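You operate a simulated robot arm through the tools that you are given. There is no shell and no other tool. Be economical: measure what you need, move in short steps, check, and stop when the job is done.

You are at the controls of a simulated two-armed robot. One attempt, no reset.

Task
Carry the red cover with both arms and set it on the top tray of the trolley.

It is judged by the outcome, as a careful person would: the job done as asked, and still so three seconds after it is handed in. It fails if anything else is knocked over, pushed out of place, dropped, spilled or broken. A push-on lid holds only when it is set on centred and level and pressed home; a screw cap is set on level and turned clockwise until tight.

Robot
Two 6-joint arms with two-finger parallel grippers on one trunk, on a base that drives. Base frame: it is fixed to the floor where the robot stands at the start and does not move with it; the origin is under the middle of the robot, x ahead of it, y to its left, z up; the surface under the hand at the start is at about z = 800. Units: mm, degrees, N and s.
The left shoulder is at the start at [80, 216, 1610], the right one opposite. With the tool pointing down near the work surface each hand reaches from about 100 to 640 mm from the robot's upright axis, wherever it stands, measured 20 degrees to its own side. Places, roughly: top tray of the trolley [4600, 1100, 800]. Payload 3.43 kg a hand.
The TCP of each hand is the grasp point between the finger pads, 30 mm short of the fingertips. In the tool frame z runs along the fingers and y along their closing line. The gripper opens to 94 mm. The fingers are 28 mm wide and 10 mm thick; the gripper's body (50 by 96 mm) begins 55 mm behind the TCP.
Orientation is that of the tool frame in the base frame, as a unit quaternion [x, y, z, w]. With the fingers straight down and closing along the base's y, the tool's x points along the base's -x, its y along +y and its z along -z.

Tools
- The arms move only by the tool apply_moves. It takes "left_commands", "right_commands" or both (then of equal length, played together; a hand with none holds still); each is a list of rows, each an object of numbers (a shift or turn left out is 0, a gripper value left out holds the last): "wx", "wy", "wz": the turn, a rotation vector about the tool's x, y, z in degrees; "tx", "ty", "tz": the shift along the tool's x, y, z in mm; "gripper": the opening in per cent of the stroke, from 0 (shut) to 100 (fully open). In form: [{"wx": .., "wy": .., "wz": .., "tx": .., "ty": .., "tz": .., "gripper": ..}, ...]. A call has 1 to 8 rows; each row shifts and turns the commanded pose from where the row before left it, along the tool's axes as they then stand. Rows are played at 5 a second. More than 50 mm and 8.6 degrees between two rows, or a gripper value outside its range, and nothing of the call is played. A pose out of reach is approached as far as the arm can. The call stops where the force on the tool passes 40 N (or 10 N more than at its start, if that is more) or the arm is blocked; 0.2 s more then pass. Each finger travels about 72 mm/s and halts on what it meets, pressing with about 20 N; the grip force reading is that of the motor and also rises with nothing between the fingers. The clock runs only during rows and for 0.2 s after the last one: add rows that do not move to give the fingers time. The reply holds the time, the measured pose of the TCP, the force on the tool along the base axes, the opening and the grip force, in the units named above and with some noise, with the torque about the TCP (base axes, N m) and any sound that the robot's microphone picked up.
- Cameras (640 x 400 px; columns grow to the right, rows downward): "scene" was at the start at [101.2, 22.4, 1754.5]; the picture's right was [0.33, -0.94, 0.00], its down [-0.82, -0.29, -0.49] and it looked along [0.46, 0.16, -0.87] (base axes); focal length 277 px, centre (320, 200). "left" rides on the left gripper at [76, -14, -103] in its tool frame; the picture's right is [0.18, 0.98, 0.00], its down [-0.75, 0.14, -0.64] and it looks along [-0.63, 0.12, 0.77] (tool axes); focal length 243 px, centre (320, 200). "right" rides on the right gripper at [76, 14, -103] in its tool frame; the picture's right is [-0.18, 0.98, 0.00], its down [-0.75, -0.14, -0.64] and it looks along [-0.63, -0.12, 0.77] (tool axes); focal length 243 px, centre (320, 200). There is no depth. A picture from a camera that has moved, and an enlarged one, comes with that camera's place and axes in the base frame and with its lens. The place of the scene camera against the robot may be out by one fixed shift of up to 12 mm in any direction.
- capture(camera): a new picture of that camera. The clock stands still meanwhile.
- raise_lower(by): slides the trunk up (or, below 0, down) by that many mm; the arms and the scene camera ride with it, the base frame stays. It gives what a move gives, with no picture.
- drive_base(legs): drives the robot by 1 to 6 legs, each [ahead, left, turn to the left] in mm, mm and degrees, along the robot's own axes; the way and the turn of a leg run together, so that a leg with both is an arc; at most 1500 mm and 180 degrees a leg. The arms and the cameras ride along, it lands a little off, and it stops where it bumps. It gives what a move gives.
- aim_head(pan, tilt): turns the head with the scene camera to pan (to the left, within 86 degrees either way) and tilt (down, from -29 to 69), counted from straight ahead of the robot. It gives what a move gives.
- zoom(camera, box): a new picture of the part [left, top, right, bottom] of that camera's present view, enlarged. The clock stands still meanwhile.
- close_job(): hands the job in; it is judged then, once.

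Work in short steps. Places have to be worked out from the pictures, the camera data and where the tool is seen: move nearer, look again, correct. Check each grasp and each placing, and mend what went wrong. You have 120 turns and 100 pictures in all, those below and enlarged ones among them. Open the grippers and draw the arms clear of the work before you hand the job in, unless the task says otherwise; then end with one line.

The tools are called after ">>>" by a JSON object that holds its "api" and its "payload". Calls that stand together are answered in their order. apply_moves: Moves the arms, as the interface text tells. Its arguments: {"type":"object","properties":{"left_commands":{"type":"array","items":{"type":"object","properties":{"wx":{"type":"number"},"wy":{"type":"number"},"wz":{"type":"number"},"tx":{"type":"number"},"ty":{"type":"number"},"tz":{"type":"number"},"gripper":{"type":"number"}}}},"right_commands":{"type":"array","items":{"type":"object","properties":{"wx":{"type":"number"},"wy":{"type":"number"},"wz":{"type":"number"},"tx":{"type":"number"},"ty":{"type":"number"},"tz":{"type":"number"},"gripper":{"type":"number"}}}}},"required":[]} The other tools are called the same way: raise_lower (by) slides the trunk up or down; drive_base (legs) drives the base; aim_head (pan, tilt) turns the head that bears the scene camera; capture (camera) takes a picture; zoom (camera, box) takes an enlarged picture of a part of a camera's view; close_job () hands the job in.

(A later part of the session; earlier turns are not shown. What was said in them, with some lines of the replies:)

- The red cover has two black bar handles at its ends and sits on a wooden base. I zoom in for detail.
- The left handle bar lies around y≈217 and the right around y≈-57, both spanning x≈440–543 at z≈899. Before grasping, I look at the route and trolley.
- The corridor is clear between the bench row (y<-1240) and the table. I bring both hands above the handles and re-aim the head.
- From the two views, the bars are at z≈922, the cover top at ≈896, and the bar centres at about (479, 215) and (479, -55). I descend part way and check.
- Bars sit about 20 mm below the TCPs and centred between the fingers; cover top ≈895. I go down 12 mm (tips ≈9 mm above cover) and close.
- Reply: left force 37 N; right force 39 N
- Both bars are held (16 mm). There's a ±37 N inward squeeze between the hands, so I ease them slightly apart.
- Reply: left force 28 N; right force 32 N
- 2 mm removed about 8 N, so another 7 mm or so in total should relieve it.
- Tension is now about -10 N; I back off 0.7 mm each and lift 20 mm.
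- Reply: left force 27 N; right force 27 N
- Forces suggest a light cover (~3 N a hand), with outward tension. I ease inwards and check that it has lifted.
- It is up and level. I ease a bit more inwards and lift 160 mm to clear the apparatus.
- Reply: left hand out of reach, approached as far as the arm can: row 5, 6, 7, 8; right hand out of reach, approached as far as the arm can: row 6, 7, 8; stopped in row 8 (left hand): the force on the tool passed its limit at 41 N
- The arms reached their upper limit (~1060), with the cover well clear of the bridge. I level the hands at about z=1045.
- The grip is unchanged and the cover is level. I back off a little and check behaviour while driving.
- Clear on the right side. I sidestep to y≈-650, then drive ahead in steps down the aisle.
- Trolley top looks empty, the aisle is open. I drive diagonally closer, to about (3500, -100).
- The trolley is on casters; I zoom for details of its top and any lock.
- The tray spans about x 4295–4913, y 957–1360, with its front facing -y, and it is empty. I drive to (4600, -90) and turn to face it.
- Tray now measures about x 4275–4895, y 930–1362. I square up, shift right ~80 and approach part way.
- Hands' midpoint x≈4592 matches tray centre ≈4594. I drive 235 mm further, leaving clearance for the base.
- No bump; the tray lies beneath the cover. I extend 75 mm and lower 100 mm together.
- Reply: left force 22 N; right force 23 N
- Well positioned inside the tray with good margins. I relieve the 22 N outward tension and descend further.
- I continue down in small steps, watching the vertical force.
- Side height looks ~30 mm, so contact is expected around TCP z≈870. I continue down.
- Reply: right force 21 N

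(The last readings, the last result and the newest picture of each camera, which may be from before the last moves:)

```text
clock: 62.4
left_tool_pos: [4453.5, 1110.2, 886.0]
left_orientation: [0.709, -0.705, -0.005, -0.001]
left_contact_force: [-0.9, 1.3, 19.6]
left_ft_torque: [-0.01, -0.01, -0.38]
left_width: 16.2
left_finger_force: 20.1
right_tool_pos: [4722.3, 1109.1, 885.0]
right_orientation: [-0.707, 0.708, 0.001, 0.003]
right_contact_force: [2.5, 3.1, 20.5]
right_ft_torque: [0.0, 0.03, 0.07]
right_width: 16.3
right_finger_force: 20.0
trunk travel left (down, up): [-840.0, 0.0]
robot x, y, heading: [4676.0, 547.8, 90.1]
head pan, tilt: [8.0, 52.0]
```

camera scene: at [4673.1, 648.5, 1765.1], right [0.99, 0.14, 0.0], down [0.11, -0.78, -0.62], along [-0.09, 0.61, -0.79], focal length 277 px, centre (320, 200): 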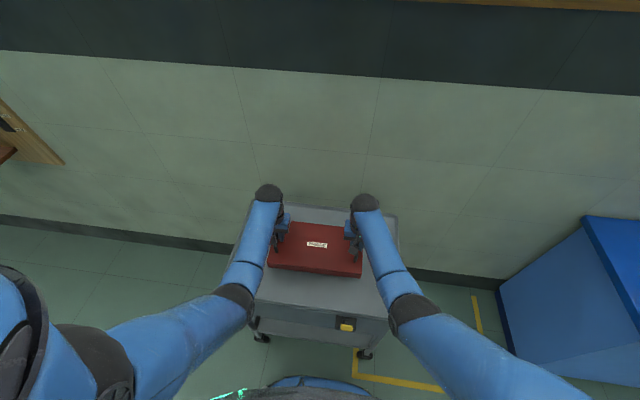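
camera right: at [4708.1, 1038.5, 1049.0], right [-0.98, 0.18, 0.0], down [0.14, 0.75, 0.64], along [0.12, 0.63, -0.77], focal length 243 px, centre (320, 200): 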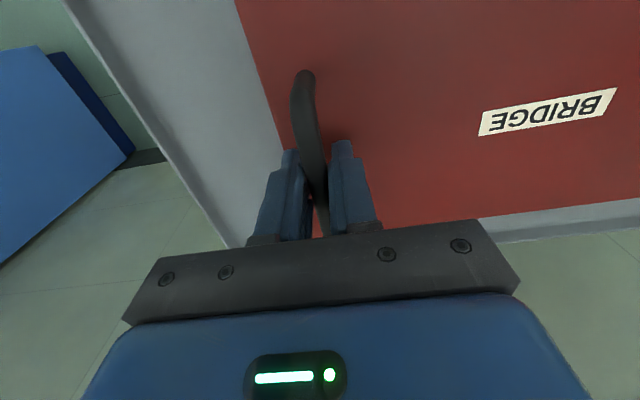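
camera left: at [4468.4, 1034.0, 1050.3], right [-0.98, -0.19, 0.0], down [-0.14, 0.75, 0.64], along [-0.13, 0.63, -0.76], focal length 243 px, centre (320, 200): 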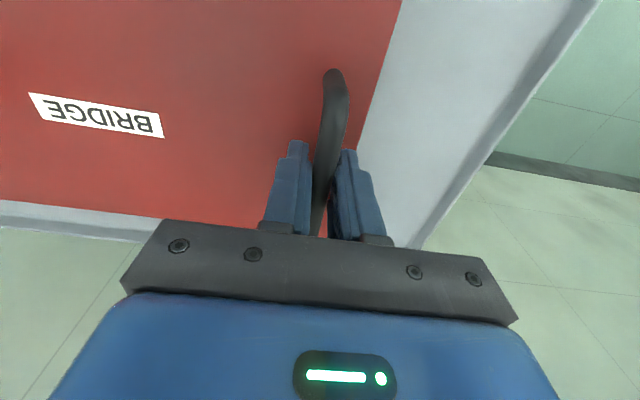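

Contact on both sides (+20 N each at z≈885). I unload by 4 mm and check.

>>> {"api": "apply_moves", "payload": {"left_commands": [{"tz": -2}, {"tz": -1.5}, {}], "right_commands": [{"tz": -2}, {"tz": -1.5}, {}]}}

>>> {"api": "zoom", "payload": {"camera": "scene", "box": [230, 170, 420, 350]}}

```text
clock: 63.2
left_tool_pos: [4454.0, 1110.5, 885.2]
left_orientation: [0.71, -0.704, -0.001, 0.002]
left_contact_force: [6.6, 0.4, 8.5]
left_ft_torque: [0.02, -0.07, -0.23]
left_width: 16.5
left_finger_force: 19.8
right_tool_pos: [4723.9, 1107.9, 884.2]
right_orientation: [-0.706, 0.708, -0.004, 0.0]
right_contact_force: [-8.0, 0.0, -4.9]
right_ft_torque: [-0.01, -0.15, 0.07]
right_width: 16.6
right_finger_force: 20.0
trunk travel left (down, up): [-840.0, 0.0]
robot x, y, heading: [4673.3, 547.1, 90.4]
head pan, tilt: [8.0, 52.0]
```

```text
2.22 times, centred on (325, 260) of scene
camera zoom: at [4673.0, 648.0, 1764.8], right [0.99, 0.14, 0.0], down [0.11, -0.78, -0.62], along [-0.09, 0.61, -0.79], focal length 615 px, centre (309, 67)
```

zoom: 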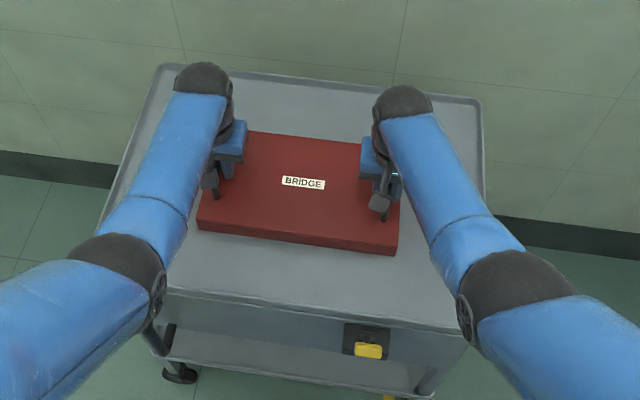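

The cover rests on the tray. I open both grippers and then raise the hands straight up.

>>> {"api": "apply_moves", "payload": {"left_commands": [{"gripper": 70}, {}, {}, {}], "right_commands": [{"tz": 1, "gripper": 70}, {}, {}, {}]}}

>>> {"api": "capture", "payload": {"camera": "left"}}

>>> {"api": "capture", "payload": {"camera": "right"}}

```text
clock: 64.2
left_tool_pos: [4453.4, 1111.3, 886.8]
left_orientation: [0.71, -0.704, -0.003, 0.001]
left_contact_force: [0.3, 0.5, 0.2]
left_ft_torque: [-0.01, 0.02, 0.0]
left_width: 65.8
left_finger_force: 0.1
right_tool_pos: [4724.4, 1110.5, 884.9]
right_orientation: [-0.707, 0.708, -0.001, 0.002]
right_contact_force: [0.8, -0.1, -0.5]
right_ft_torque: [-0.02, 0.03, 0.0]
right_width: 66.0
right_finger_force: 0.0
trunk travel left (down, up): [-840.0, 0.0]
robot x, y, heading: [4674.2, 543.4, 90.3]
head pan, tilt: [8.0, 52.0]
```

```text
65 pictures are left
camera left: at [4469.1, 1034.9, 988.4], right [-0.98, -0.19, 0.01], down [-0.14, 0.75, 0.64], along [-0.13, 0.63, -0.77], focal length 243 px, centre (320, 200)
```

left: 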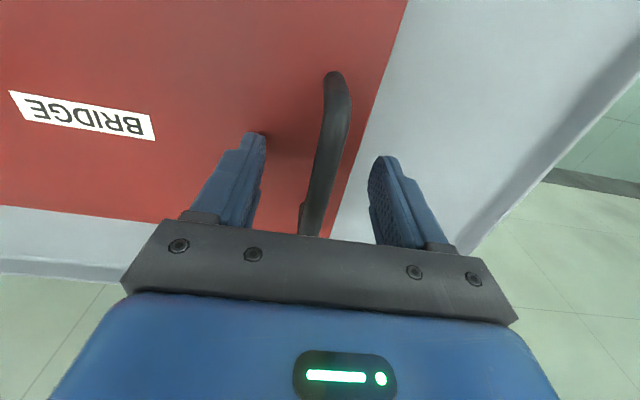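

```text
64 pictures are left
camera right: at [4709.1, 1035.3, 987.4], right [-0.98, 0.19, -0.01], down [0.14, 0.75, 0.64], along [0.12, 0.63, -0.77], focal length 243 px, centre (320, 200)
```

right: 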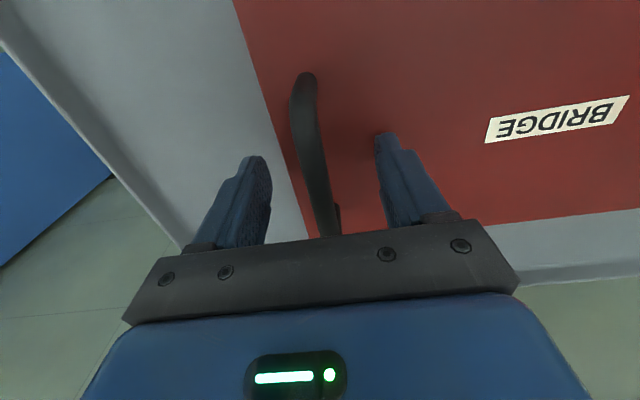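

Both handles are free. I raise the hands 130 mm while pulling back slightly near the top.

>>> {"api": "apply_moves", "payload": {"left_commands": [{"tz": -15}, {"tz": -20}, {"tz": -25}, {"tz": -25}, {"tz": -20, "tx": 20}, {"tz": -20, "tx": 20}, {"tx": 20}, {}], "right_commands": [{"tz": -15}, {"tz": -20}, {"tz": -25}, {"tz": -25}, {"tz": -20, "tx": 20}, {"tz": -20, "tx": 20}, {"tx": 20}, {}]}}

>>> {"api": "drive_base", "payload": {"legs": [[-400, 0, 0]]}}

>>> {"api": "aim_head", "payload": {"pan": 0, "tilt": 45}}

>>> {"api": "capture", "payload": {"camera": "scene"}}

```text
clock: 66.0
left_tool_pos: [4455.2, 1050.8, 1011.0]
left_orientation: [0.71, -0.704, -0.002, 0.002]
left_contact_force: [-0.2, -0.5, 0.0]
left_ft_torque: [0.01, 0.02, -0.01]
left_width: 65.6
left_finger_force: 0.1
right_tool_pos: [4722.8, 1051.8, 1007.8]
right_orientation: [-0.706, 0.708, -0.003, 0.0]
right_contact_force: [0.2, 0.8, 0.2]
right_ft_torque: [-0.01, 0.04, 0.04]
right_width: 65.8
right_finger_force: 0.0
trunk travel left (down, up): [-840.0, 0.0]
robot x, y, heading: [4675.5, 540.1, 90.2]
head pan, tilt: [8.0, 52.0]
```

```text
clock: 68.6
left_tool_pos: [4456.5, 637.0, 1009.5]
left_orientation: [0.71, -0.704, -0.001, 0.002]
left_contact_force: [0.1, 0.0, -0.7]
left_ft_torque: [-0.04, 0.02, 0.04]
left_width: 65.8
left_finger_force: 0.1
right_tool_pos: [4724.1, 638.0, 1007.0]
right_orientation: [-0.706, 0.708, -0.003, 0.001]
right_contact_force: [-0.2, 0.0, -0.2]
right_ft_torque: [0.0, -0.04, -0.03]
right_width: 65.9
right_finger_force: 0.0
trunk travel left (down, up): [-840.0, 0.0]
robot x, y, heading: [4677.2, 128.1, 90.0]
head pan, tilt: [8.0, 52.0]
```

```text
clock: 69.2
left_tool_pos: [4456.4, 636.2, 1009.9]
left_orientation: [0.71, -0.704, -0.002, 0.001]
left_contact_force: [-0.7, 0.5, -0.5]
left_ft_torque: [0.02, -0.01, 0.0]
left_width: 65.9
left_finger_force: 0.1
right_tool_pos: [4723.6, 637.3, 1007.1]
right_orientation: [-0.705, 0.709, -0.002, 0.001]
right_contact_force: [0.0, -0.1, -0.2]
right_ft_torque: [-0.03, 0.0, 0.01]
right_width: 65.8
right_finger_force: 0.1
trunk travel left (down, up): [-840.0, 0.0]
robot x, y, heading: [4676.3, 128.7, 90.2]
head pan, tilt: [0.0, 45.0]
```

```text
63 pictures are left
camera scene: at [4684.6, 242.3, 1774.5], right [1.0, 0.0, 0.0], down [0.0, -0.71, -0.71], along [0.0, 0.71, -0.71], focal length 277 px, centre (320, 200)
```

scene: 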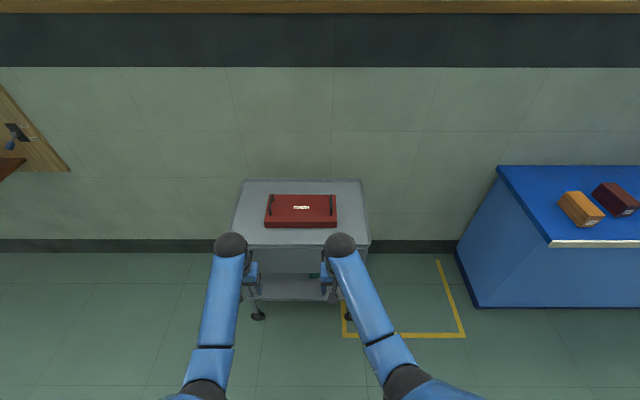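

The cover sits squared on the middle of the top tray, the trolley hasn't moved, and both hands are clear and open. I hand in.

>>> {"api": "close_job", "payload": {}}

```text
The job is handed in.
```

The red cover is on the trolley's top tray, level and near the middle. I carried it there with both arms, then opened the grippers and backed the robot clear. Nothing else was touched, and the job is handed in.
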